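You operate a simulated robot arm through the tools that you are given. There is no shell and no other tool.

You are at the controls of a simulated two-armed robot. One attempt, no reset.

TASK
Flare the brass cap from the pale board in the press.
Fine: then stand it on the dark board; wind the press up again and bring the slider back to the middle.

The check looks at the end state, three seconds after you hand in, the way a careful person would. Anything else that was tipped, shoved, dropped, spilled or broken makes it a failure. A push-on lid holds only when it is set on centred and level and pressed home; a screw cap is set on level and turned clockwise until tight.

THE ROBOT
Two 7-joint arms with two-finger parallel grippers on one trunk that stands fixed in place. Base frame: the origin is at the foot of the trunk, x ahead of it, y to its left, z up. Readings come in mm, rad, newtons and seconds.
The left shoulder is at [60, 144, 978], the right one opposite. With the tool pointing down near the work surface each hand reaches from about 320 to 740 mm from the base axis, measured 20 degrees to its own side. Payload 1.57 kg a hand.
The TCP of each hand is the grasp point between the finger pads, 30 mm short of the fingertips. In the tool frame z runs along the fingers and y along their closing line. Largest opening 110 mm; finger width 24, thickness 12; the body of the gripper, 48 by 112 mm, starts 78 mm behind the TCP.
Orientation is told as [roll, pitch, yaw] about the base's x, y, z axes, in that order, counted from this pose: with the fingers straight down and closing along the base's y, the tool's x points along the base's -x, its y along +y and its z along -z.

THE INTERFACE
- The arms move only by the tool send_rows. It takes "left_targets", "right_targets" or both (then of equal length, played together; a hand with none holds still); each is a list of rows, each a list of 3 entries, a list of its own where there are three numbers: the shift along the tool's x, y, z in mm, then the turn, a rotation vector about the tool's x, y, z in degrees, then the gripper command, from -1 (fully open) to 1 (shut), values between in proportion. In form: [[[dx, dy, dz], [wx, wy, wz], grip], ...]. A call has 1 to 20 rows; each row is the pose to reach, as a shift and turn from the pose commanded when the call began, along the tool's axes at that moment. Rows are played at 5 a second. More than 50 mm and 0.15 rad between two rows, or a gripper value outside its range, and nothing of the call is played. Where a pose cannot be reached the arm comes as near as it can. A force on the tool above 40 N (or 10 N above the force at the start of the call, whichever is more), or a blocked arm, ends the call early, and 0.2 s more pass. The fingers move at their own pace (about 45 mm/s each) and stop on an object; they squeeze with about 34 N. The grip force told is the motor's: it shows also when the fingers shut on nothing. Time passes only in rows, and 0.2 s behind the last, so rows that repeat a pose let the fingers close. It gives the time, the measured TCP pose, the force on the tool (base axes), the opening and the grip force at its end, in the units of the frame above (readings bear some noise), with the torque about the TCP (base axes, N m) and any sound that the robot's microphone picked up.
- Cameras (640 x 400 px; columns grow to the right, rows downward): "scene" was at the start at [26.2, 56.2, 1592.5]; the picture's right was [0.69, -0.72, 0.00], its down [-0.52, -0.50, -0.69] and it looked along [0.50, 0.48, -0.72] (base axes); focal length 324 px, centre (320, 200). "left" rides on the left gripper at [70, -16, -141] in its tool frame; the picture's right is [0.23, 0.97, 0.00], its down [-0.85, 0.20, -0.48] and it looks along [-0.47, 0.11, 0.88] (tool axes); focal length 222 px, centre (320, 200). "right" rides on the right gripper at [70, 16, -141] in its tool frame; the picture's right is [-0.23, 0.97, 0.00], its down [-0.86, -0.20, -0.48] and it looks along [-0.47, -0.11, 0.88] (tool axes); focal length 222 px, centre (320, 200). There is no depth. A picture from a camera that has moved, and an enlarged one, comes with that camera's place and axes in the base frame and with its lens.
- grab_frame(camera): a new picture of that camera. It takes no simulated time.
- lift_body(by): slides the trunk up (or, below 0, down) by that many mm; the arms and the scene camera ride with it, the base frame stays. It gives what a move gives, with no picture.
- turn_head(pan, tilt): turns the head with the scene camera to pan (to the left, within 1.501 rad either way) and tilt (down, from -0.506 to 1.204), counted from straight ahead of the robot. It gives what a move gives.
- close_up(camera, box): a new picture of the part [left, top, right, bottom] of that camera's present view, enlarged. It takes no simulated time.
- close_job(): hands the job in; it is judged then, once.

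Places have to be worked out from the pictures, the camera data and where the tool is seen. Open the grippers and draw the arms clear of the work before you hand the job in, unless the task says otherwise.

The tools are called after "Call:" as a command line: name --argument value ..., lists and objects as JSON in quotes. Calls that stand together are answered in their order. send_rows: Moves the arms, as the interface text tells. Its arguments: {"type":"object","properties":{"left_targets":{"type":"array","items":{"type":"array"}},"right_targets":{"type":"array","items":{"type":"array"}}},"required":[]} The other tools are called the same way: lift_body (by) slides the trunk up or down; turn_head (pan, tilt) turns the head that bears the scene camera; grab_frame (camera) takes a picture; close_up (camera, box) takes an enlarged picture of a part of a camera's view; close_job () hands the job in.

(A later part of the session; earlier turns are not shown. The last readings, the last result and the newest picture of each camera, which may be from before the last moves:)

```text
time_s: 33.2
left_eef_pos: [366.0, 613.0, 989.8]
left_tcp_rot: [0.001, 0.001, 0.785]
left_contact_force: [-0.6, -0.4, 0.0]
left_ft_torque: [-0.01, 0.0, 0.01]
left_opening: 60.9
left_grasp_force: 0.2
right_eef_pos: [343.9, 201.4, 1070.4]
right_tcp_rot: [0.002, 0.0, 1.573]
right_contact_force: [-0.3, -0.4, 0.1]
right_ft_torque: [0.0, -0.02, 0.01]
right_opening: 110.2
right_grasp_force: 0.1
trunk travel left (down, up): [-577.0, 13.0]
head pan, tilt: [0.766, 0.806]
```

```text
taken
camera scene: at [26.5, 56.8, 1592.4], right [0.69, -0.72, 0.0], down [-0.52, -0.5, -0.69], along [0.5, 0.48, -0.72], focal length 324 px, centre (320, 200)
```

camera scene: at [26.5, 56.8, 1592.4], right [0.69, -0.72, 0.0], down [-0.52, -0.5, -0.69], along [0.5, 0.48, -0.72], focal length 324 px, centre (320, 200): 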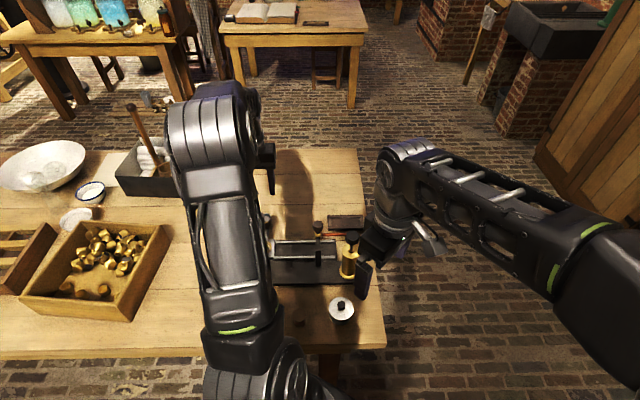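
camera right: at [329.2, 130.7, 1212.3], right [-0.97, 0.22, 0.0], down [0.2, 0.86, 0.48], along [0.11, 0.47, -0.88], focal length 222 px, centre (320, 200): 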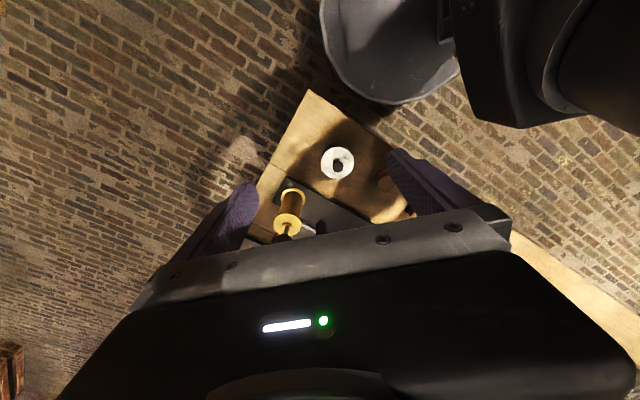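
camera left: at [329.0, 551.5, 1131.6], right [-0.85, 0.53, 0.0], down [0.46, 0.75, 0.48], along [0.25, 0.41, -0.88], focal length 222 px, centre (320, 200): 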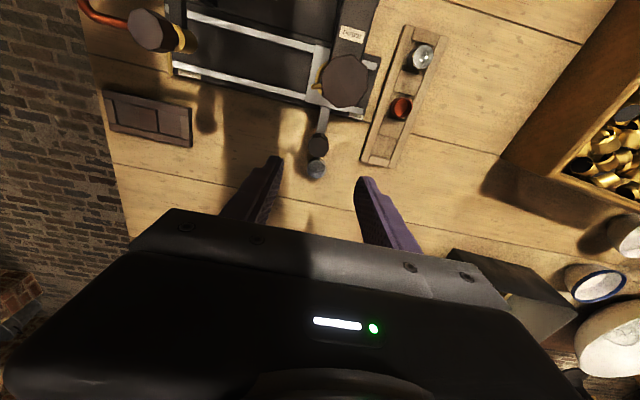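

I tilt the right hand 40° so its camera looks forward at the press.

Call:
send_rows --right_targets '[[[0, 0, 0], [0, -8, 0], -1], [[0, 0, 0], [0, -16, 0], -1], [[0, 0, 0], [0, -24, 0], -1], [[0, 0, 0], [0, -32, 0], -1], [[0, 0, 0], [0, -40, 0], -1]]'

Call:
grab_frame --camera "right"

```text
time_s: 34.4
left_eef_pos: [366.8, 611.5, 989.5]
left_tcp_rot: [-0.001, 0.001, 0.783]
left_contact_force: [0.1, -0.8, -0.3]
left_ft_torque: [0.01, 0.04, -0.02]
left_opening: 60.5
left_grasp_force: 0.0
right_eef_pos: [345.2, 198.9, 1070.5]
right_tcp_rot: [-0.001, -0.7, 1.572]
right_contact_force: [-0.5, 0.0, 0.7]
right_ft_torque: [0.0, 0.0, 0.01]
right_opening: 109.8
right_grasp_force: 0.1
trunk travel left (down, up): [-577.0, 13.0]
head pan, tilt: [0.766, 0.806]
```

```text
taken
camera right: at [329.6, 54.8, 1134.7], right [-0.97, 0.17, 0.15], down [0.2, 0.35, 0.92], along [0.11, 0.92, -0.37], focal length 222 px, centre (320, 200)
```

right: 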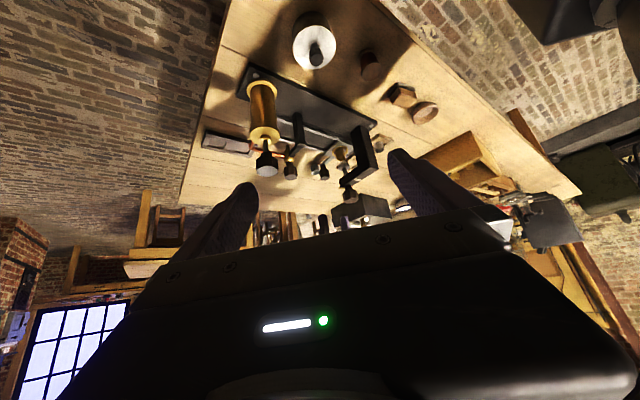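

Now the press is visible from a low angle (picture inverted). I enlarge it.

Call:
close_up --camera "right" --box '[300, 110, 400, 210]'

Call:
close_up --camera "right" --box '[325, 135, 365, 175]'

```text
4.00 times, centred on (350, 160) of right
camera zoom: at [329.6, 54.8, 1134.7], right [-0.97, 0.17, 0.15], down [0.2, 0.35, 0.92], along [0.11, 0.92, -0.37], focal length 888 px, centre (200, 360)
```

zoom: 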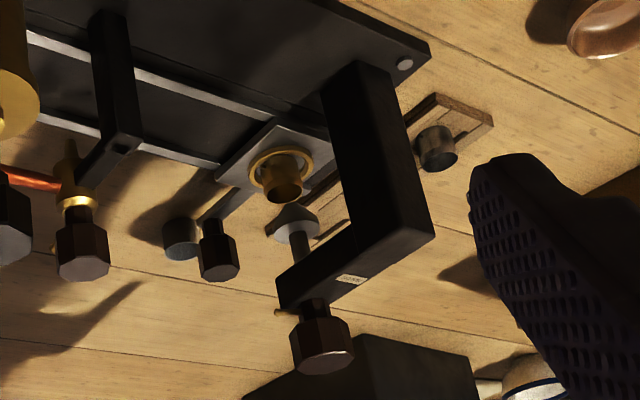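

```text
10.00 times, centred on (345, 155) of right
camera zoom: at [329.6, 54.8, 1134.7], right [-0.97, 0.17, 0.15], down [0.2, 0.35, 0.92], along [0.11, 0.92, -0.37], focal length 2221 px, centre (70, 650)
```

zoom: 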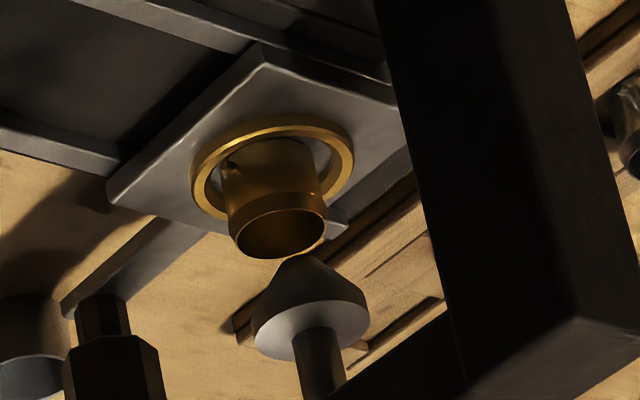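

This shows the conical die hanging over the cap. I zoom in further to judge the alignment of the cone axis with the cap.

Call:
close_up --camera "right" --box '[332, 144, 357, 172]'

Call:
close_up --camera "right" --box '[330, 160, 365, 205]'

```text
14.29 times, centred on (344, 158) of right
camera zoom: at [329.6, 54.8, 1134.7], right [-0.97, 0.17, 0.15], down [0.2, 0.35, 0.92], along [0.11, 0.92, -0.37], focal length 3173 px, centre (-30, 800)
```

zoom: 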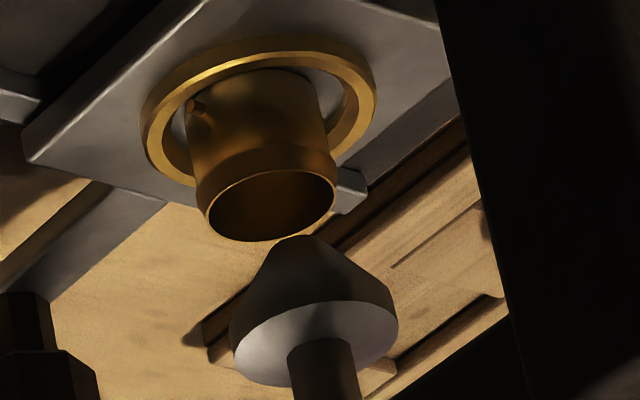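

```text
8.89 times, centred on (348, 182) of right
camera zoom: at [329.6, 54.8, 1134.7], right [-0.97, 0.17, 0.15], down [0.2, 0.35, 0.92], along [0.11, 0.92, -0.37], focal length 1974 px, centre (76, 356)
```

zoom: 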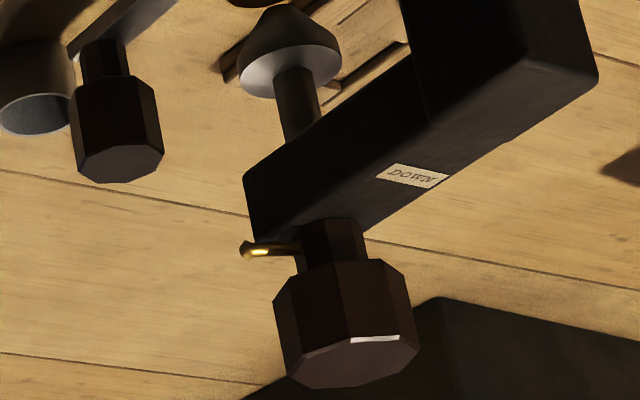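

The nest lines up with the cone axis to ~1 mm and the cone (tip ~10 mm above the rim) will self-centre in the cap. The knob (z ≈ 920–947) has a neck with a brass pointer below it; I'll grip its flats at yaw ≈ 156°, perpendicular to the pointer. Moving above the knob now.

Call:
send_rows --left_targets '[[[0, 0, -10], [0, 0, -7.38], -0.1], [[0, 0, -20], [0, 0, -14.76], -0.1], [[5, 0, -20], [0, 0, -22.14], -0.1], [[11, 0, -20], [0, 0, -29.52], -0.1], [[17, 0, -20], [0, 0, -36.9], -0.2], [[23, 0, -20], [0, 0, -44.28], -0.2], [[29, 0, -20], [0, 0, -51.66], -0.3], [[35, 0, -20], [0, 0, -59.04], -0.3], [[41, 0, -20], [0, 0, -66.42], -0.3], [[47, 0, -20], [0, 0, -73.8], -0.3], [[52, 1, -20], [0, 0, -81.18], -0.3], [[57, 1, -20], [0, 0, -88.56], -0.3], [[62, 1, -20], [0, 0, -95.94], -0.3], [[66, 1, -20], [0, 0, -103.32], -0.3], [[69.8, 1, -20], [0, 0, -110.7], -0.3]]'

Call:
grab_frame --camera "left"

Call:
grab_frame --camera "right"

```text
time_s: 37.6
left_eef_pos: [319.0, 565.6, 1010.2]
left_tcp_rot: [-0.001, 0.0, 2.72]
left_contact_force: [-0.8, 0.1, -0.2]
left_ft_torque: [-0.01, 0.01, -0.02]
left_opening: 71.6
left_grasp_force: 0.2
right_eef_pos: [346.2, 200.1, 1069.4]
right_tcp_rot: [-0.001, -0.698, 1.574]
right_contact_force: [0.0, -0.2, -0.2]
right_ft_torque: [-0.02, -0.01, 0.03]
right_opening: 110.0
right_grasp_force: 0.0
trunk travel left (down, up): [-577.0, 13.0]
head pan, tilt: [0.766, 0.806]
```

```text
taken
camera left: at [389.7, 552.8, 1151.5], right [-0.19, -0.98, 0.0], down [-0.86, 0.17, 0.48], along [-0.47, 0.09, -0.88], focal length 222 px, centre (320, 200)
```

left: 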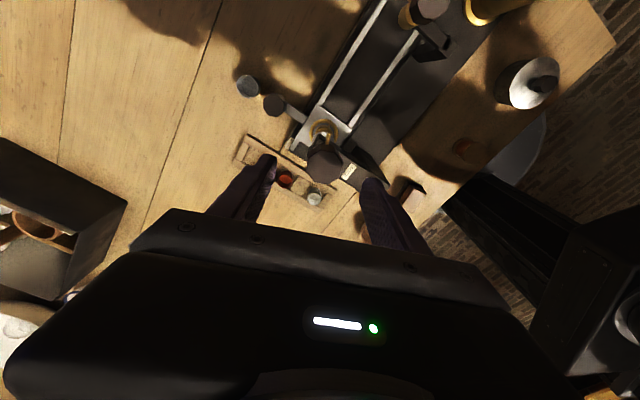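

```text
taken
camera right: at [329.3, 55.5, 1134.8], right [-0.97, 0.17, 0.15], down [0.2, 0.35, 0.92], along [0.11, 0.92, -0.37], focal length 222 px, centre (320, 200)
```

right: 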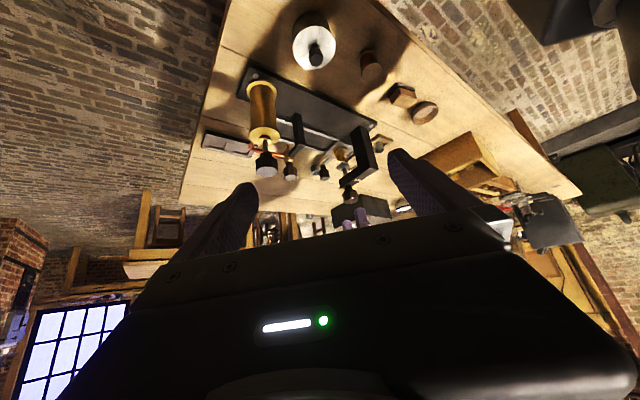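

Call:
close_up --camera "left" --box '[260, 100, 390, 210]'

Call:
close_up --camera "right" --box '[320, 130, 390, 230]'

```text
3.64 times, centred on (325, 155) of left
camera zoom: at [389.7, 552.8, 1151.5], right [-0.19, -0.98, 0.0], down [-0.86, 0.17, 0.48], along [-0.47, 0.09, -0.88], focal length 808 px, centre (302, 364)
```

zoom: 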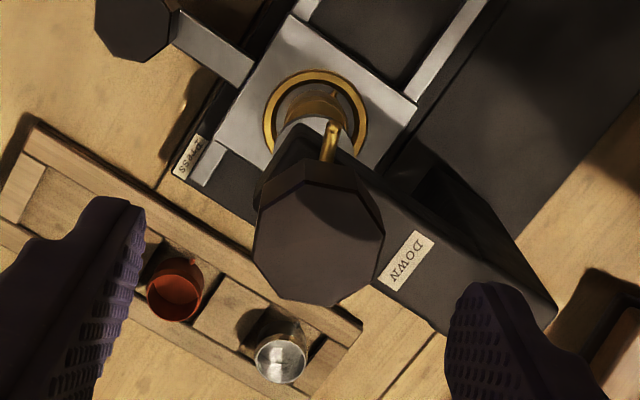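

```text
4.00 times, centred on (355, 180) of right
camera zoom: at [329.3, 55.5, 1134.8], right [-0.97, 0.17, 0.15], down [0.2, 0.35, 0.92], along [0.11, 0.92, -0.37], focal length 888 px, centre (180, 280)
```

zoom: 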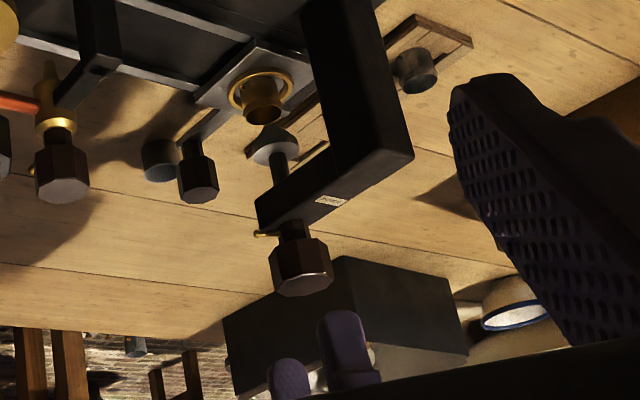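

The knob's axis lies about 3 mm (−x) and 4.5 mm (+y) off in tool axes and its flats face the fingers. I descend to TCP ≈ 951 and close.

Call:
send_rows --left_targets '[[[-3, 4.5, 15], [0, 0, 0], -0.3], [[-3, 4.5, 35], [0, 0, 0], -0.3], [[-3, 4.5, 50], [0, 0, 0], -0.3], [[-3, 4.5, 59], [0, 0, 0], -0.3], [[-3, 4.5, 59], [0, 0, 0], 0], [[-3, 4.5, 59], [0, 0, 0], 0.4], [[-3, 4.5, 59], [0, 0, 0], 0.5], [[-3, 4.5, 59], [0, 0, 0], 0.5]]'

Call:
close_up --camera "left" --box '[260, 100, 390, 210]'

Call:
close_up --camera "right" --box '[320, 130, 390, 230]'

```text
time_s: 39.4
left_eef_pos: [315.7, 562.3, 951.5]
left_tcp_rot: [0.002, 0.0, 2.717]
left_contact_force: [-1.5, -1.7, -2.9]
left_ft_torque: [0.02, -0.07, 0.0]
left_opening: 35.9
left_grasp_force: 28.3
right_eef_pos: [344.4, 200.1, 1070.9]
right_tcp_rot: [0.003, -0.698, 1.574]
right_contact_force: [0.5, 0.0, -0.5]
right_ft_torque: [0.02, -0.02, 0.0]
right_opening: 109.9
right_grasp_force: 0.1
trunk travel left (down, up): [-577.0, 13.0]
head pan, tilt: [0.766, 0.806]
```

```text
3.64 times, centred on (325, 155) of left
camera zoom: at [385.8, 549.1, 1093.0], right [-0.19, -0.98, 0.0], down [-0.86, 0.17, 0.48], along [-0.47, 0.09, -0.88], focal length 808 px, centre (302, 364)
```

zoom: 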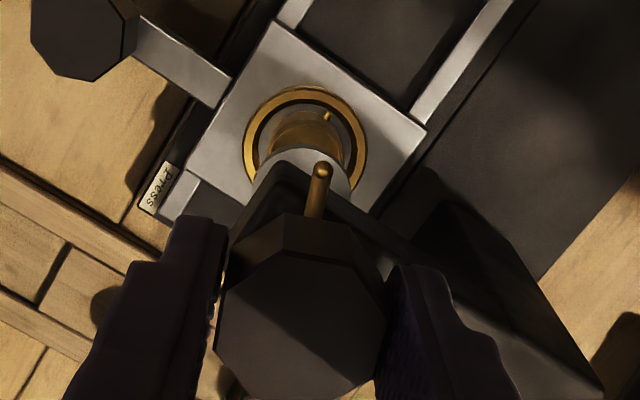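

```text
4.00 times, centred on (355, 180) of right
camera zoom: at [329.3, 55.5, 1134.8], right [-0.97, 0.17, 0.15], down [0.2, 0.35, 0.92], along [0.11, 0.92, -0.37], focal length 888 px, centre (180, 280)
```

zoom: 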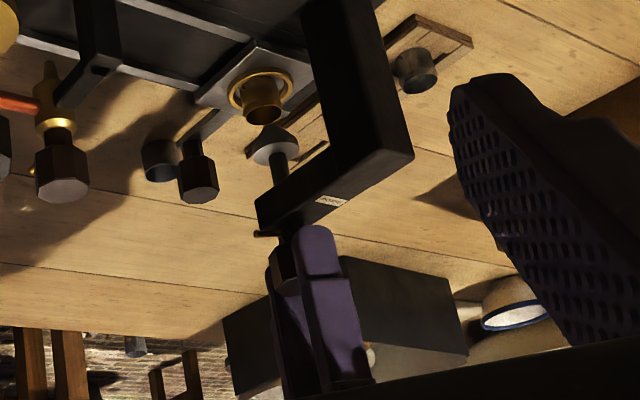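

The knob is held (35.9 mm). I test a 22° clockwise turn and watch the pointer, the ram and the torque.

Call:
send_rows --left_targets '[[[0, 0, 0], [0, 0, 7.5], 0.5], [[0, 0, 0], [0, 0, 15], 0.5], [[0, 0, 0], [0, 0, 22.5], 0.5]]'

Call:
close_up --camera "left" --box '[260, 100, 390, 210]'

Call:
close_up --camera "right" --box '[320, 130, 390, 230]'

```text
time_s: 40.2
left_eef_pos: [315.0, 562.3, 952.9]
left_tcp_rot: [0.003, 0.0, 2.324]
left_contact_force: [0.1, -5.7, -3.6]
left_ft_torque: [-0.08, 0.57, -0.03]
left_opening: 35.8
left_grasp_force: 42.8
right_eef_pos: [346.0, 200.1, 1071.0]
right_tcp_rot: [0.001, -0.699, 1.568]
right_contact_force: [-0.5, -0.4, -0.6]
right_ft_torque: [0.02, -0.01, 0.01]
right_opening: 109.9
right_grasp_force: 0.1
trunk travel left (down, up): [-577.0, 13.0]
head pan, tilt: [0.766, 0.806]
```

```text
3.64 times, centred on (325, 155) of left
camera zoom: at [374.9, 522.8, 1093.0], right [-0.56, -0.83, 0.0], down [-0.73, 0.49, 0.48], along [-0.4, 0.27, -0.88], focal length 808 px, centre (302, 364)
```

zoom: 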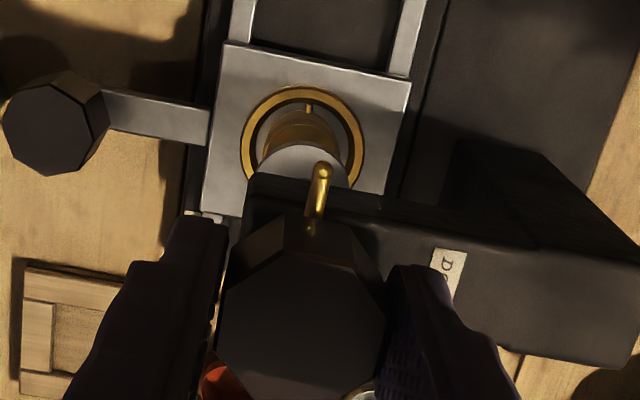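

```text
4.00 times, centred on (355, 180) of right
camera zoom: at [329.6, 55.0, 1134.8], right [-0.97, 0.17, 0.15], down [0.2, 0.35, 0.92], along [0.11, 0.92, -0.37], focal length 888 px, centre (180, 280)
```

zoom: 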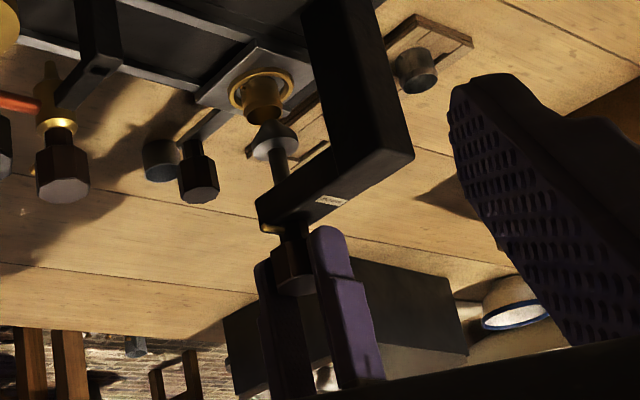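

Clockwise turns the pointer with the knob and lowers the cone (≈3 mm for 22°). I continue 45° more.

Call:
send_rows --left_targets '[[[0, 0, 0], [0, 0, 7.5], 0.5], [[0, 0, 0], [0, 0, 15], 0.5], [[0, 0, 0], [0, 0, 22.5], 0.5], [[0, 0, 0], [0, 0, 30], 0.5], [[0, 0, 0], [0, 0, 37.5], 0.5], [[0, 0, 0], [0, 0, 45], 0.5]]'

Call:
close_up --camera "right" --box '[320, 130, 390, 230]'

Call:
close_up --camera "right" --box '[332, 144, 357, 172]'

```text
time_s: 41.6
left_eef_pos: [315.0, 561.2, 950.3]
left_tcp_rot: [0.0, 0.0, 1.537]
left_contact_force: [-2.7, -11.0, -4.0]
left_ft_torque: [0.09, -0.5, -0.01]
left_opening: 35.5
left_grasp_force: 42.7
right_eef_pos: [345.8, 199.5, 1070.2]
right_tcp_rot: [-0.001, -0.7, 1.572]
right_contact_force: [0.5, -0.6, -0.2]
right_ft_torque: [-0.03, -0.01, -0.01]
right_opening: 109.9
right_grasp_force: 0.1
trunk travel left (down, up): [-577.0, 13.0]
head pan, tilt: [0.766, 0.806]
```

```text
4.00 times, centred on (355, 180) of right
camera zoom: at [329.2, 54.7, 1134.8], right [-0.97, 0.17, 0.15], down [0.2, 0.35, 0.92], along [0.11, 0.92, -0.37], focal length 888 px, centre (180, 280)
```

zoom: 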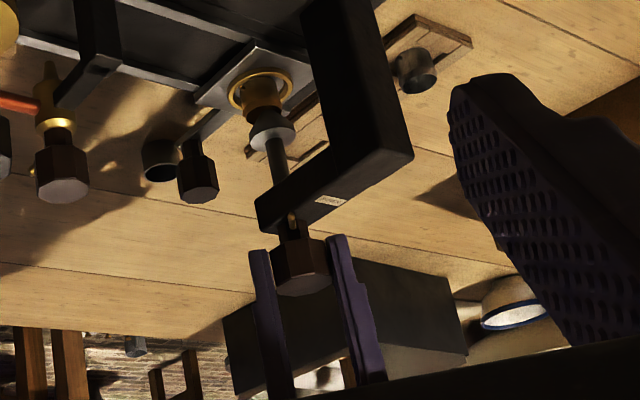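

```text
14.29 times, centred on (344, 158) of right
camera zoom: at [329.2, 54.7, 1134.8], right [-0.97, 0.17, 0.15], down [0.2, 0.35, 0.92], along [0.11, 0.92, -0.37], focal length 3173 px, centre (-30, 800)
```

zoom: 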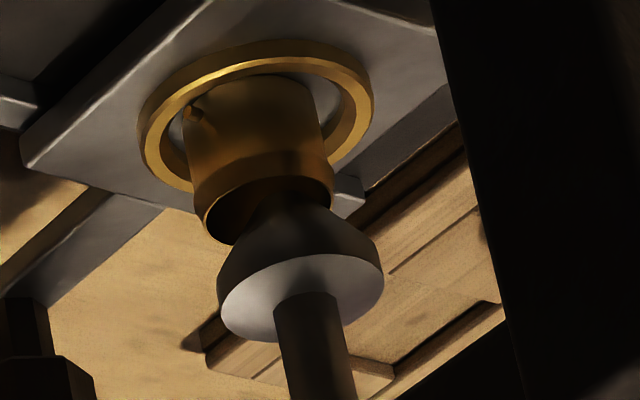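

The cone is about to enter the cap (≈0.135 mm per degree). I keep turning, 45° more, checking the torque.

Call:
send_rows --left_targets '[[[0, 0, 0], [0, 0, 7.5], 0.5], [[0, 0, 0], [0, 0, 15], 0.5], [[0, 0, 0], [0, 0, 22.5], 0.5], [[0, 0, 0], [0, 0, 30], 0.5], [[0, 0, 0], [0, 0, 37.5], 0.5], [[0, 0, 0], [0, 0, 45], 0.5]]'

Call:
close_up --camera "right" --box '[332, 144, 357, 172]'

Call:
close_up --camera "left" --box '[260, 100, 390, 210]'

```text
time_s: 43.0
left_eef_pos: [313.8, 561.8, 950.5]
left_tcp_rot: [-0.001, -0.002, 0.752]
left_contact_force: [-3.7, -9.2, -7.0]
left_ft_torque: [0.25, -0.2, 0.09]
left_opening: 36.1
left_grasp_force: 42.4
right_eef_pos: [346.2, 199.3, 1070.2]
right_tcp_rot: [0.0, -0.699, 1.571]
right_contact_force: [0.0, 0.0, 0.5]
right_ft_torque: [0.02, -0.02, 0.0]
right_opening: 110.2
right_grasp_force: 0.1
trunk travel left (down, up): [-577.0, 13.0]
head pan, tilt: [0.766, 0.806]
```

```text
14.29 times, centred on (344, 158) of right
camera zoom: at [329.2, 55.1, 1134.8], right [-0.97, 0.17, 0.15], down [0.2, 0.35, 0.92], along [0.11, 0.92, -0.37], focal length 3173 px, centre (-30, 800)
```

zoom: 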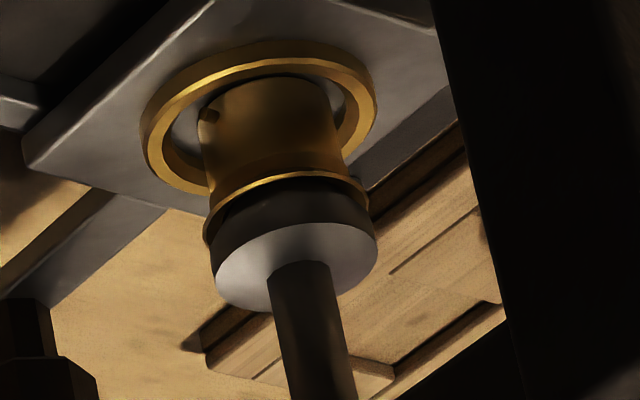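

```text
3.64 times, centred on (325, 155) of left
camera zoom: at [274.6, 503.1, 1093.0], right [-0.83, 0.56, 0.0], down [0.49, 0.73, 0.48], along [0.27, 0.4, -0.88], focal length 808 px, centre (302, 364)
```

zoom: 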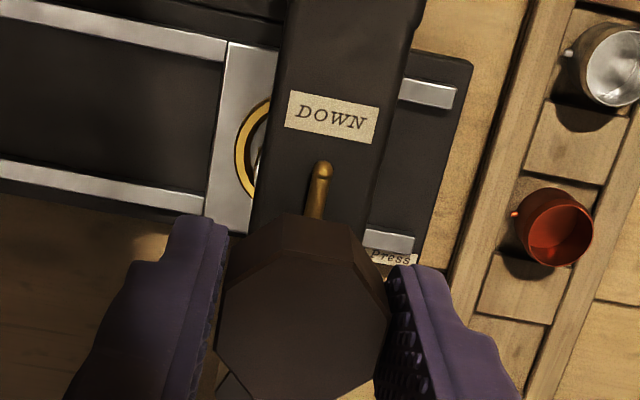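

The rim is visibly flared and the pointer now points at the "DOWN" label. I try a few degrees more to feel for the stop.

Call:
send_rows --left_targets '[[[0, 0, 0], [0, 0, 3], 0.5], [[0, 0, 0], [0, 0, 6], 0.5], [[0, 0, 0], [0, 0, 6], 0.5]]'

Call:
close_up --camera "right" --box '[332, 144, 357, 172]'

Call:
close_up --camera "left" --box '[260, 100, 390, 210]'

```text
time_s: 43.8
left_eef_pos: [313.2, 561.3, 950.8]
left_tcp_rot: [0.001, 0.002, 0.652]
left_contact_force: [-6.7, -9.3, -9.3]
left_ft_torque: [-0.18, 0.17, 0.5]
left_opening: 35.6
left_grasp_force: 42.7
right_eef_pos: [345.6, 199.1, 1070.7]
right_tcp_rot: [0.0, -0.699, 1.572]
right_contact_force: [-0.5, 0.4, 0.9]
right_ft_torque: [0.03, -0.01, 0.0]
right_opening: 110.2
right_grasp_force: 0.1
trunk travel left (down, up): [-577.0, 13.0]
head pan, tilt: [0.766, 0.806]
```

```text
14.29 times, centred on (344, 158) of right
camera zoom: at [329.0, 55.1, 1134.9], right [-0.97, 0.17, 0.15], down [0.2, 0.35, 0.92], along [0.11, 0.92, -0.37], focal length 3173 px, centre (-30, 800)
```

zoom: 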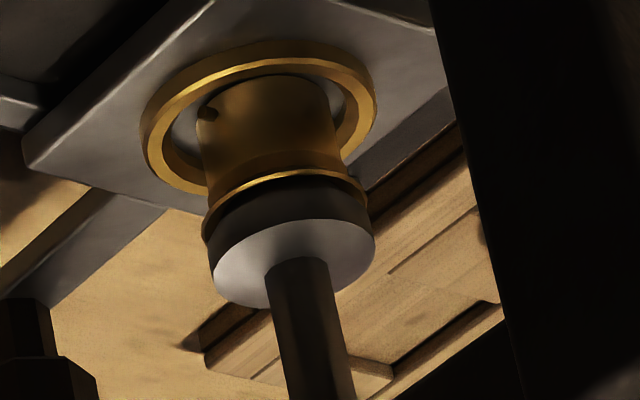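

```text
3.64 times, centred on (325, 155) of left
camera zoom: at [268.8, 507.7, 1093.1], right [-0.77, 0.64, 0.0], down [0.56, 0.68, 0.48], along [0.3, 0.37, -0.88], focal length 808 px, centre (302, 364)
```

zoom: 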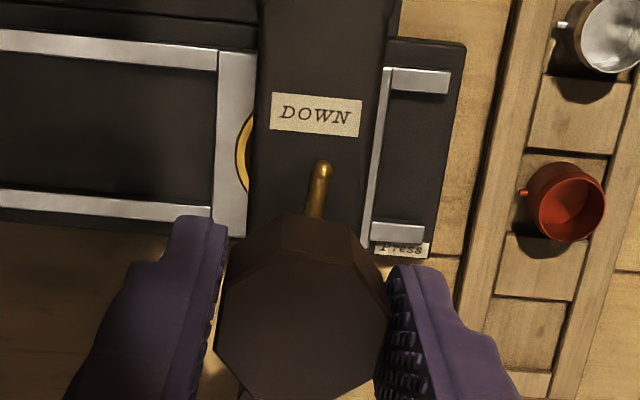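

Torque is up to 0.5 Nm with the pointer at "DOWN". A further small push to confirm the end of travel.

Call:
send_rows --left_targets '[[[0, 0, 0], [0, 0, 2], 0.5], [[0, 0, 0], [0, 0, 4], 0.5], [[0, 0, 0], [0, 0, 6], 0.5], [[0, 0, 0], [0, 0, 6], 0.5]]'

Call:
close_up --camera "right" --box '[332, 144, 357, 172]'

Call:
close_up --camera "left" --box '[260, 100, 390, 210]'

```text
time_s: 44.8
left_eef_pos: [315.9, 563.7, 952.4]
left_tcp_rot: [-0.001, -0.002, 0.544]
left_contact_force: [-5.3, -4.2, -8.2]
left_ft_torque: [0.1, 0.0, 0.29]
left_opening: 35.6
left_grasp_force: 41.8
right_eef_pos: [344.1, 200.3, 1069.4]
right_tcp_rot: [-0.001, -0.698, 1.573]
right_contact_force: [0.0, 0.2, -0.5]
right_ft_torque: [0.0, -0.01, 0.01]
right_opening: 110.1
right_grasp_force: 0.0
trunk travel left (down, up): [-577.0, 13.0]
head pan, tilt: [0.766, 0.806]
```

```text
14.29 times, centred on (344, 158) of right
camera zoom: at [329.3, 55.7, 1134.8], right [-0.97, 0.17, 0.15], down [0.2, 0.35, 0.92], along [0.11, 0.92, -0.37], focal length 3173 px, centre (-30, 800)
```

zoom: 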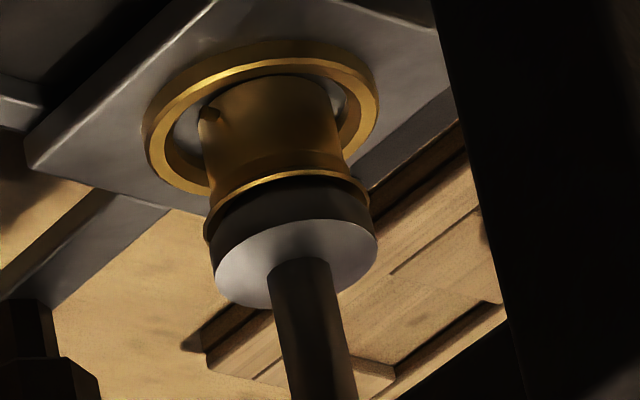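

```text
3.64 times, centred on (325, 155) of left
camera zoom: at [264.4, 513.5, 1093.0], right [-0.7, 0.72, 0.0], down [0.63, 0.61, 0.48], along [0.34, 0.34, -0.88], focal length 808 px, centre (302, 364)
```

zoom: 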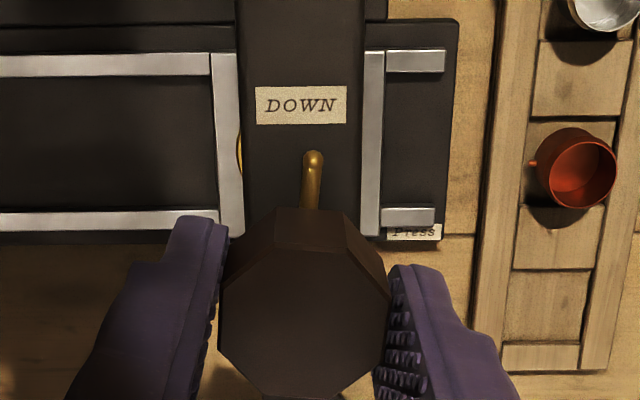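

The ram no longer moves while the gripper slips a few degrees: it is fully down. Now I wind it up again, counter-clockwise, ~118° in two calls.

Call:
send_rows --left_targets '[[[0, 0, 0], [0, 0, -7.5], 0.5], [[0, 0, 0], [0, 0, -15], 0.5], [[0, 0, 0], [0, 0, -22.5], 0.5], [[0, 0, 0], [0, 0, -30], 0.5], [[0, 0, 0], [0, 0, -37.5], 0.5], [[0, 0, 0], [0, 0, -45], 0.5], [[0, 0, 0], [0, 0, -52.5], 0.5], [[0, 0, 0], [0, 0, -60], 0.5]]'

Call:
close_up --camera "right" --box '[332, 144, 357, 172]'

Call:
close_up --camera "left" --box '[260, 100, 390, 210]'

```text
time_s: 46.6
left_eef_pos: [314.4, 563.5, 951.6]
left_tcp_rot: [0.0, 0.001, 1.596]
left_contact_force: [-0.7, 2.3, -4.0]
left_ft_torque: [0.43, 0.08, 0.01]
left_opening: 35.6
left_grasp_force: 42.5
right_eef_pos: [345.5, 199.5, 1069.7]
right_tcp_rot: [0.0, -0.697, 1.572]
right_contact_force: [0.3, 0.8, 0.0]
right_ft_torque: [-0.01, -0.02, 0.0]
right_opening: 109.9
right_grasp_force: 0.0
trunk travel left (down, up): [-577.0, 13.0]
head pan, tilt: [0.766, 0.806]
```

```text
14.29 times, centred on (344, 158) of right
camera zoom: at [329.4, 56.1, 1134.8], right [-0.97, 0.17, 0.15], down [0.2, 0.35, 0.92], along [0.11, 0.92, -0.37], focal length 3173 px, centre (-30, 800)
```

zoom: 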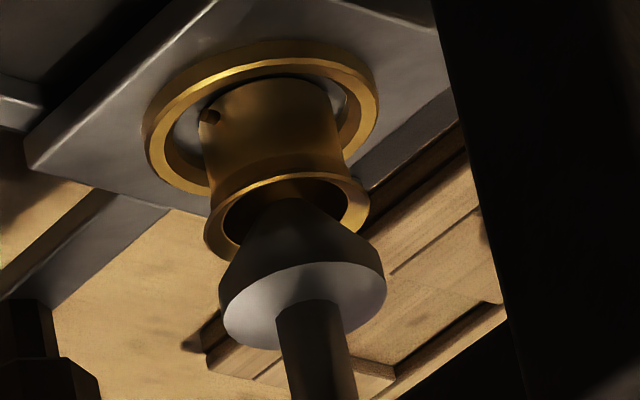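

```text
3.64 times, centred on (325, 155) of left
camera zoom: at [332.7, 494.9, 1093.1], right [-0.97, -0.25, 0.0], down [-0.22, 0.85, 0.48], along [-0.12, 0.46, -0.88], focal length 808 px, centre (302, 364)
```

zoom: 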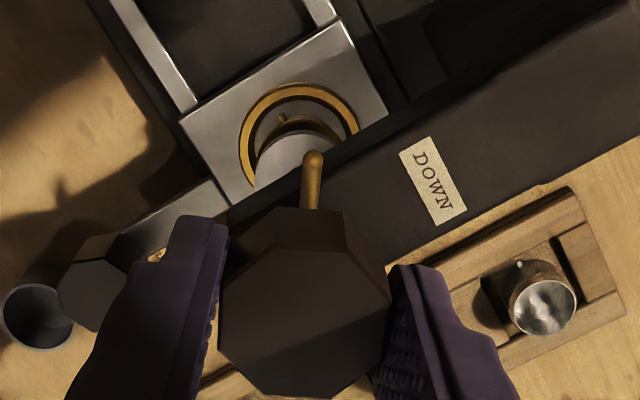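

The cap has a clear flared lip and stayed in the nest. I wind the rest of the way up (~60° more).

Call:
send_rows --left_targets '[[[0, 0, 0], [0, 0, -7.5], 0.5], [[0, 0, 0], [0, 0, -15], 0.5], [[0, 0, 0], [0, 0, -22.5], 0.5], [[0, 0, 0], [0, 0, -30], 0.5], [[0, 0, 0], [0, 0, -37.5], 0.5], [[0, 0, 0], [0, 0, -45], 0.5], [[0, 0, 0], [0, 0, -52.5], 0.5], [[0, 0, 0], [0, 0, -58], 0.5], [[0, 0, 0], [0, 0, -62], 0.5]]'

Call:
close_up --camera "right" --box '[332, 144, 357, 172]'

Call:
close_up --camera "left" --box '[260, 100, 390, 210]'

```text
time_s: 48.6
left_eef_pos: [314.4, 562.5, 951.2]
left_tcp_rot: [0.0, 0.002, 2.676]
left_contact_force: [-6.2, 4.7, 9.3]
left_ft_torque: [0.23, 0.36, -0.79]
left_opening: 35.4
left_grasp_force: 42.9
right_eef_pos: [343.3, 200.2, 1070.2]
right_tcp_rot: [0.0, -0.699, 1.574]
right_contact_force: [0.0, 0.1, -0.3]
right_ft_torque: [0.0, 0.0, 0.0]
right_opening: 110.1
right_grasp_force: 0.0
trunk travel left (down, up): [-577.0, 13.0]
head pan, tilt: [0.766, 0.806]
```

```text
14.29 times, centred on (344, 158) of right
camera zoom: at [328.4, 55.2, 1135.1], right [-0.97, 0.17, 0.15], down [0.2, 0.35, 0.92], along [0.11, 0.92, -0.37], focal length 3173 px, centre (-30, 800)
```

zoom: 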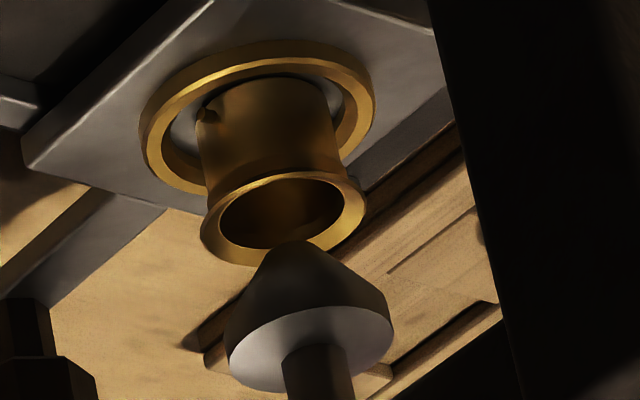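

```text
3.64 times, centred on (325, 155) of left
camera zoom: at [384.0, 546.2, 1093.2], right [-0.24, -0.97, 0.0], down [-0.85, 0.21, 0.48], along [-0.46, 0.11, -0.88], focal length 808 px, centre (302, 364)
```

zoom: 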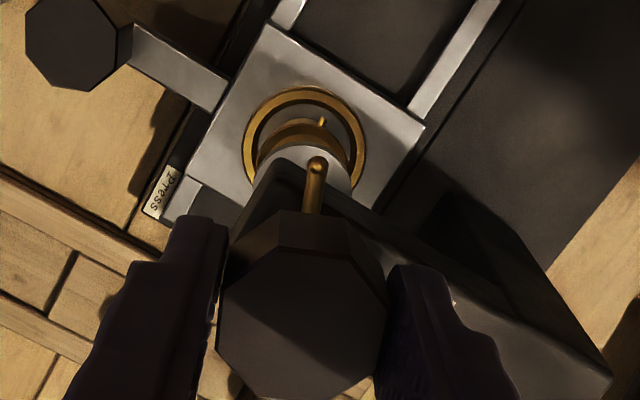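

The stop is felt (−0.8 Nm) and the cone is back at its starting height; the cap shows a clean lip. I relieve the twist, open, and rise.

Call:
send_rows --left_targets '[[[0, 0, 0], [0, 0, 2], 0.5], [[0, 0, 0], [0, 0, 2], 0.2], [[0, 0, 0], [0, 0, 2], -0.3], [[0, 0, 0], [0, 0, 2], -0.3], [[0, 0, -20], [0, 0, 2], -0.3], [[0, 0, -60], [0, 0, 2], -0.3]]'

Call:
close_up --camera "right" --box '[332, 144, 357, 172]'

Call:
close_up --camera "right" --box '[320, 130, 390, 230]'

```text
time_s: 50.0
left_eef_pos: [315.4, 560.3, 1011.3]
left_tcp_rot: [0.001, -0.001, 2.637]
left_contact_force: [-1.4, 1.1, 0.0]
left_ft_torque: [0.0, -0.03, 0.01]
left_opening: 71.3
left_grasp_force: 0.0
right_eef_pos: [344.9, 199.6, 1069.8]
right_tcp_rot: [0.001, -0.699, 1.571]
right_contact_force: [-0.6, 0.9, 0.1]
right_ft_torque: [0.01, -0.01, -0.02]
right_opening: 110.0
right_grasp_force: 0.1
trunk travel left (down, up): [-577.0, 13.0]
head pan, tilt: [0.766, 0.806]
```

```text
14.29 times, centred on (344, 158) of right
camera zoom: at [328.9, 55.3, 1134.9], right [-0.97, 0.17, 0.15], down [0.2, 0.35, 0.92], along [0.11, 0.92, -0.37], focal length 3173 px, centre (-30, 800)
```

zoom: 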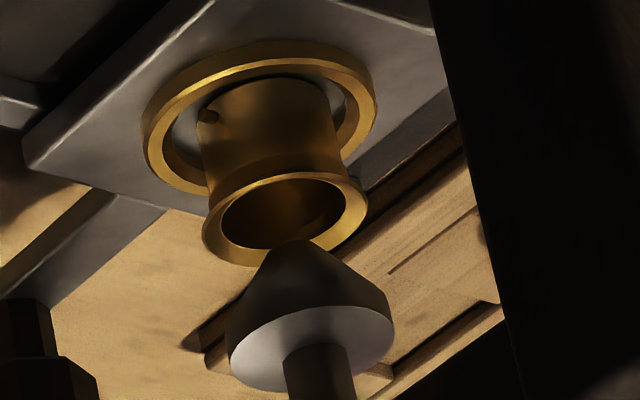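

```text
4.00 times, centred on (355, 180) of right
camera zoom: at [328.9, 55.3, 1134.9], right [-0.97, 0.17, 0.15], down [0.2, 0.35, 0.92], along [0.11, 0.92, -0.37], focal length 888 px, centre (180, 280)
```

zoom: 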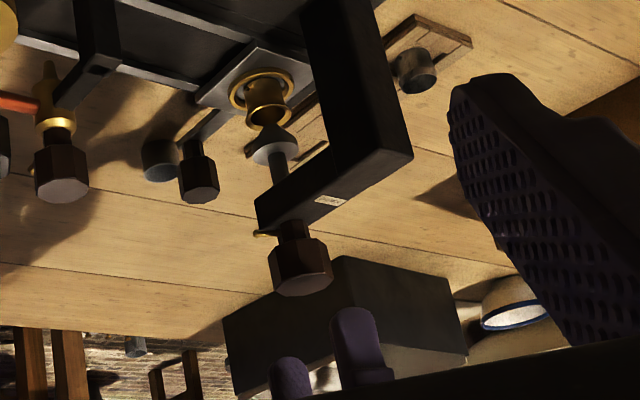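

The press is wound up. I turn the hand back to yaw 45° and go above the slider handle.

Call:
send_rows --left_targets '[[[1, -4, 0], [0, 0, 7.08], -0.3], [[3, -9, 0], [0, 0, 14.16], -0.3], [[4, -14, 0], [0, 0, 21.24], -0.3], [[6, -19, 0], [0, 0, 28.32], -0.3], [[7, -24, 0], [0, 0, 35.4], -0.2], [[9, -29, 0], [0, 0, 42.48], -0.1], [[10, -34, 0], [0, 0, 49.56], -0.1], [[12, -39, 0], [0, 0, 56.64], -0.1], [[14, -44, 0], [0, 0, 63.72], -0.1], [[15, -49, 0], [0, 0, 70.8], -0.1], [[17, -54, 0], [0, 0, 77.88], -0.1], [[19, -59, 0], [0, 0, 84.96], -0.1], [[21, -65, 10], [0, 0, 92.04], -0.1], [[22.6, -70, 30], [0, 0, 99.12], -0.1], [[22.6, -70, 60], [0, 0, 106.2], -0.1]]'

Call:
close_up --camera "left" --box '[220, 60, 420, 210]'

```text
time_s: 53.2
left_eef_pos: [367.0, 610.3, 951.5]
left_tcp_rot: [0.0, 0.0, 0.784]
left_contact_force: [-0.2, -0.2, -0.6]
left_ft_torque: [-0.02, 0.06, 0.0]
left_opening: 60.4
left_grasp_force: 0.0
right_eef_pos: [346.4, 202.1, 1070.1]
right_tcp_rot: [0.001, -0.698, 1.571]
right_contact_force: [-0.4, 0.5, -0.5]
right_ft_torque: [0.01, -0.02, 0.0]
right_opening: 109.9
right_grasp_force: 0.1
trunk travel left (down, up): [-577.0, 13.0]
head pan, tilt: [0.766, 0.806]
```

```text
2.67 times, centred on (320, 135) of left
camera zoom: at [330.0, 551.4, 1093.4], right [-0.85, 0.53, 0.0], down [0.46, 0.75, 0.48], along [0.25, 0.41, -0.88], focal length 592 px, centre (320, 373)
```

zoom: 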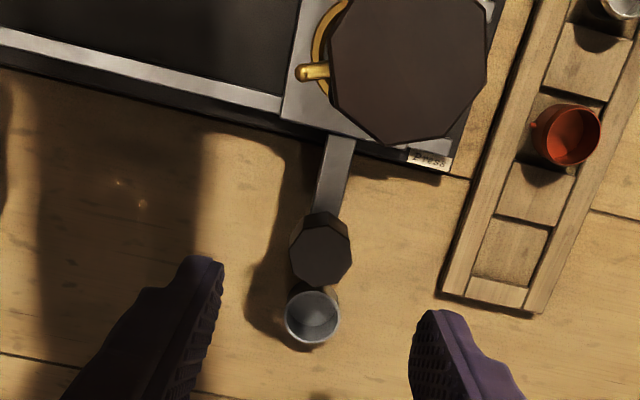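

The handle knob is ~3.5 mm further in −x of the tool; the metal cup is well clear (≈48 mm beyond). I descend to TCP ≈ 854 and grip.

Call:
send_rows --left_targets '[[[-3.5, 0, 30], [0, 0, 0], -0.1], [[-3.5, 0, 60], [0, 0, 0], -0.1], [[-3.5, 0, 85], [0, 0, 0], -0.1], [[-3.5, 0, 97], [0, 0, 0], -0.1], [[-3.5, 0, 97], [0, 0, 0], 0.2], [[-3.5, 0, 97], [0, 0, 0], 0.6], [[-3.5, 0, 97], [0, 0, 0], 0.65], [[-3.5, 0, 97], [0, 0, 0], 0.65]]'

Call:
close_up --camera "left" --box '[220, 0, 460, 210]'

```text
time_s: 55.0
left_eef_pos: [371.0, 616.0, 855.4]
left_tcp_rot: [0.0, -0.001, 0.788]
left_contact_force: [0.5, -0.7, -2.9]
left_ft_torque: [0.43, -0.02, 0.06]
left_opening: 27.8
left_grasp_force: 29.8
right_eef_pos: [345.4, 200.8, 1070.6]
right_tcp_rot: [0.001, -0.699, 1.571]
right_contact_force: [0.5, 0.3, 0.2]
right_ft_torque: [-0.04, 0.0, 0.02]
right_opening: 109.9
right_grasp_force: 0.0
trunk travel left (down, up): [-577.0, 13.0]
head pan, tilt: [0.766, 0.806]
```

```text
1.90 times, centred on (340, 105) of left
camera zoom: at [333.2, 555.7, 996.2], right [-0.85, 0.53, 0.0], down [0.46, 0.75, 0.48], along [0.25, 0.41, -0.88], focal length 423 px, centre (282, 381)
```

zoom: 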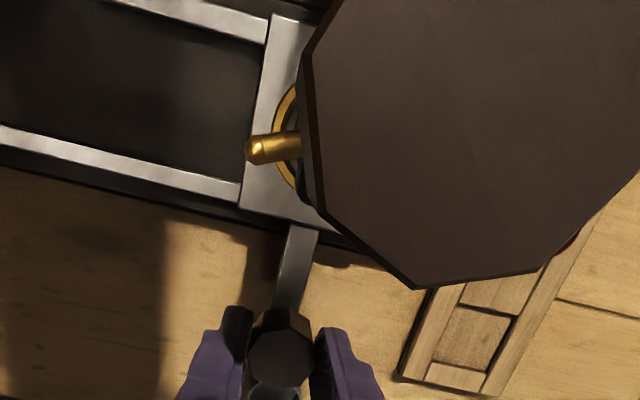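

Gripped. I slide the carriage back along +u by 79 mm to the middle.

Call:
send_rows --left_targets '[[[0, -5, 0], [0, 0, 0], 0.65], [[0, -12, 0], [0, 0, 0], 0.65], [[0, -20, 0], [0, 0, 0], 0.65], [[0, -28, 0], [0, 0, 0], 0.65], [[0, -36, 0], [0, 0, 0], 0.65], [[0, -44, 0], [0, 0, 0], 0.65], [[0, -52, 0], [0, 0, 0], 0.65], [[0, -60, 0], [0, 0, 0], 0.65], [[0, -67, 0], [0, 0, 0], 0.65], [[0, -73, 0], [0, 0, 0], 0.65], [[0, -77, 0], [0, 0, 0], 0.65], [[0, -79, 0], [0, 0, 0], 0.65]]'

Call:
close_up --camera "left" --box '[220, 0, 460, 210]'

Call:
close_up --camera "scene" --box '[230, 190, 380, 300]'

Call:
close_up --camera "right" --box '[280, 110, 380, 200]'

```text
time_s: 57.6
left_eef_pos: [425.8, 560.8, 853.4]
left_tcp_rot: [-0.001, -0.001, 0.787]
left_contact_force: [-2.4, 1.1, 2.8]
left_ft_torque: [-0.79, 0.19, -0.16]
left_opening: 27.3
left_grasp_force: 37.8
right_eef_pos: [345.6, 199.9, 1070.3]
right_tcp_rot: [-0.001, -0.697, 1.574]
right_contact_force: [-1.0, -0.8, 0.1]
right_ft_torque: [0.0, -0.01, 0.0]
right_opening: 110.0
right_grasp_force: 0.0
trunk travel left (down, up): [-577.0, 13.0]
head pan, tilt: [0.766, 0.806]
```

```text
1.90 times, centred on (340, 105) of left
camera zoom: at [388.6, 499.9, 996.1], right [-0.85, 0.53, 0.0], down [0.46, 0.75, 0.48], along [0.25, 0.41, -0.88], focal length 423 px, centre (282, 381)
```

zoom: 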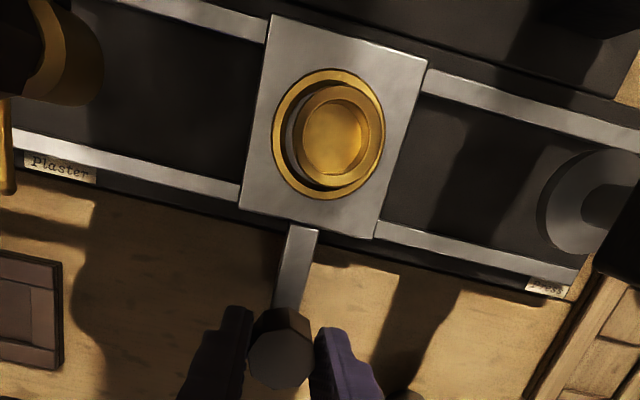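

```text
3.64 times, centred on (305, 245) of scene
camera zoom: at [25.8, 56.3, 1592.5], right [0.69, -0.72, 0.0], down [-0.52, -0.5, -0.69], along [0.5, 0.48, -0.72], focal length 1177 px, centre (374, 36)
```

zoom: 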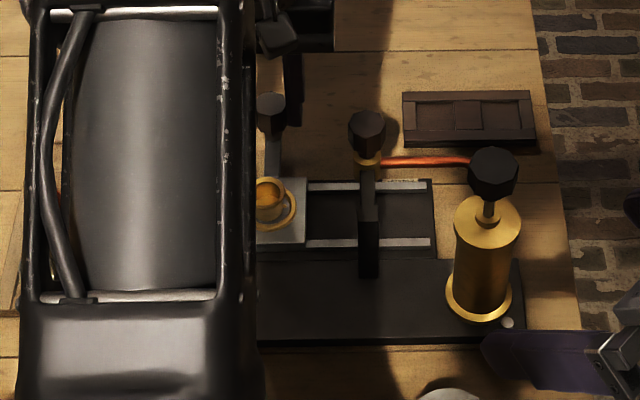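

```text
4.44 times, centred on (330, 155) of right
camera zoom: at [329.1, 55.7, 1135.0], right [-0.97, 0.17, 0.15], down [0.2, 0.35, 0.92], along [0.11, 0.92, -0.37], focal length 987 px, centre (276, 400)
```

zoom: 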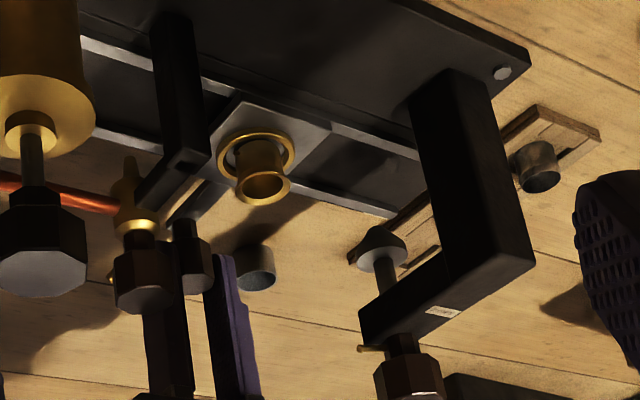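

Compared with the picture before the first slide, the fixed labels sit ~4–5 px shifted relative to the carriage, i.e. it is ~2 mm short of its original middle. I nudge it +2.2 mm.

Call:
send_rows --left_targets '[[[0, -1.2, 0], [0, 0, 0], 0.65], [[0, -2.2, 0], [0, 0, 0], 0.65], [[0, -2.2, 0], [0, 0, 0], 0.65]]'

Call:
close_up --camera "left" --box '[220, 0, 460, 210]'

Call:
close_up --camera "scene" --box '[275, 225, 345, 265]'

```text
time_s: 58.4
left_eef_pos: [428.8, 557.7, 855.1]
left_tcp_rot: [0.0, -0.001, 0.786]
left_contact_force: [0.8, 0.4, 6.2]
left_ft_torque: [0.32, 0.24, 0.09]
left_opening: 27.2
left_grasp_force: 38.2
right_eef_pos: [345.2, 199.0, 1070.6]
right_tcp_rot: [0.0, -0.697, 1.573]
right_contact_force: [-0.3, 0.0, -0.2]
right_ft_torque: [0.02, 0.01, -0.04]
right_opening: 110.1
right_grasp_force: 0.1
trunk travel left (down, up): [-577.0, 13.0]
head pan, tilt: [0.766, 0.806]
```

```text
1.90 times, centred on (340, 105) of left
camera zoom: at [390.8, 497.6, 996.1], right [-0.85, 0.53, 0.0], down [0.46, 0.75, 0.48], along [0.25, 0.41, -0.88], focal length 423 px, centre (282, 381)
```

zoom: 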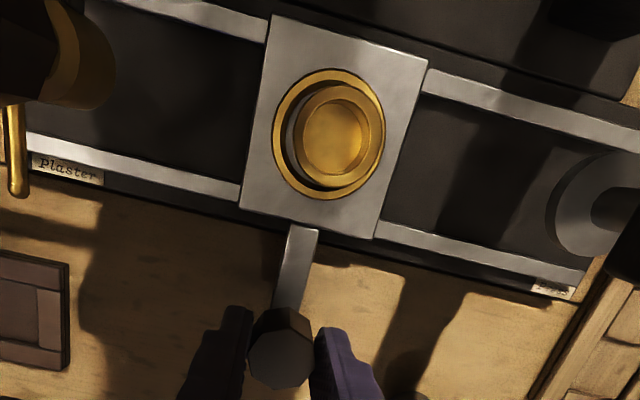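

```text
9.14 times, centred on (310, 245) of scene
camera zoom: at [26.0, 55.7, 1592.5], right [0.69, -0.72, 0.0], down [-0.52, -0.5, -0.69], along [0.5, 0.48, -0.72], focal length 2960 px, centre (411, -211)
```

zoom: 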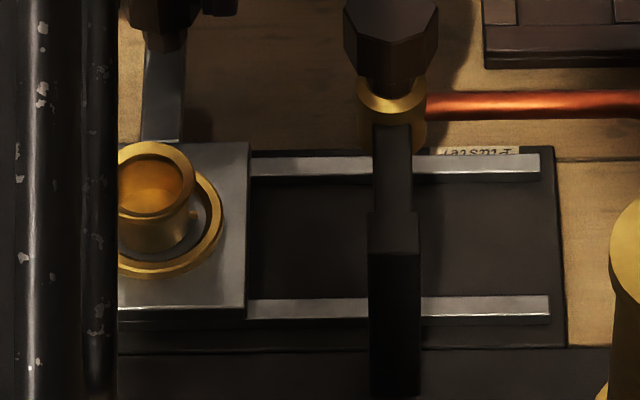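

To compare precisely with the untouched state, I take the same scene crop as before the slide.

Call:
close_up --camera "scene" --box '[260, 210, 350, 270]'

Call:
close_up --camera "scene" --box '[230, 190, 380, 300]'

```text
6.67 times, centred on (305, 240) of scene
camera zoom: at [26.0, 55.7, 1592.5], right [0.69, -0.72, 0.0], down [-0.52, -0.5, -0.69], along [0.5, 0.48, -0.72], focal length 2158 px, centre (420, -67)
```

zoom: 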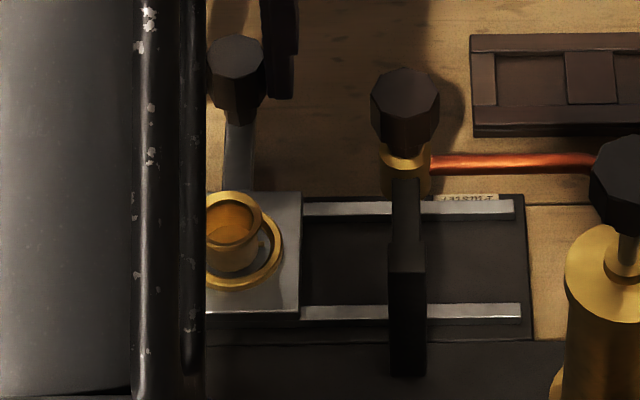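

```text
3.64 times, centred on (305, 245) of scene
camera zoom: at [26.0, 55.7, 1592.5], right [0.69, -0.72, 0.0], down [-0.52, -0.5, -0.69], along [0.5, 0.48, -0.72], focal length 1177 px, centre (374, 36)
```

zoom: 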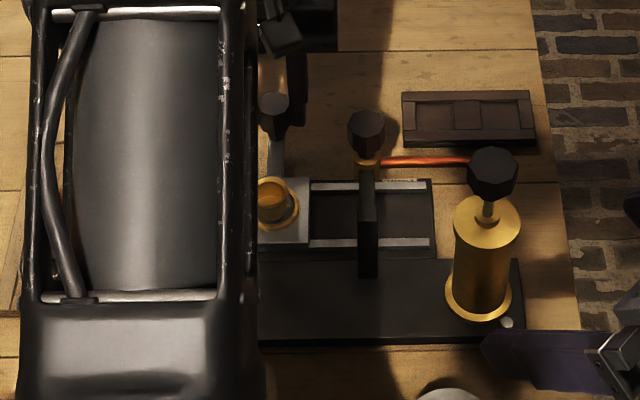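

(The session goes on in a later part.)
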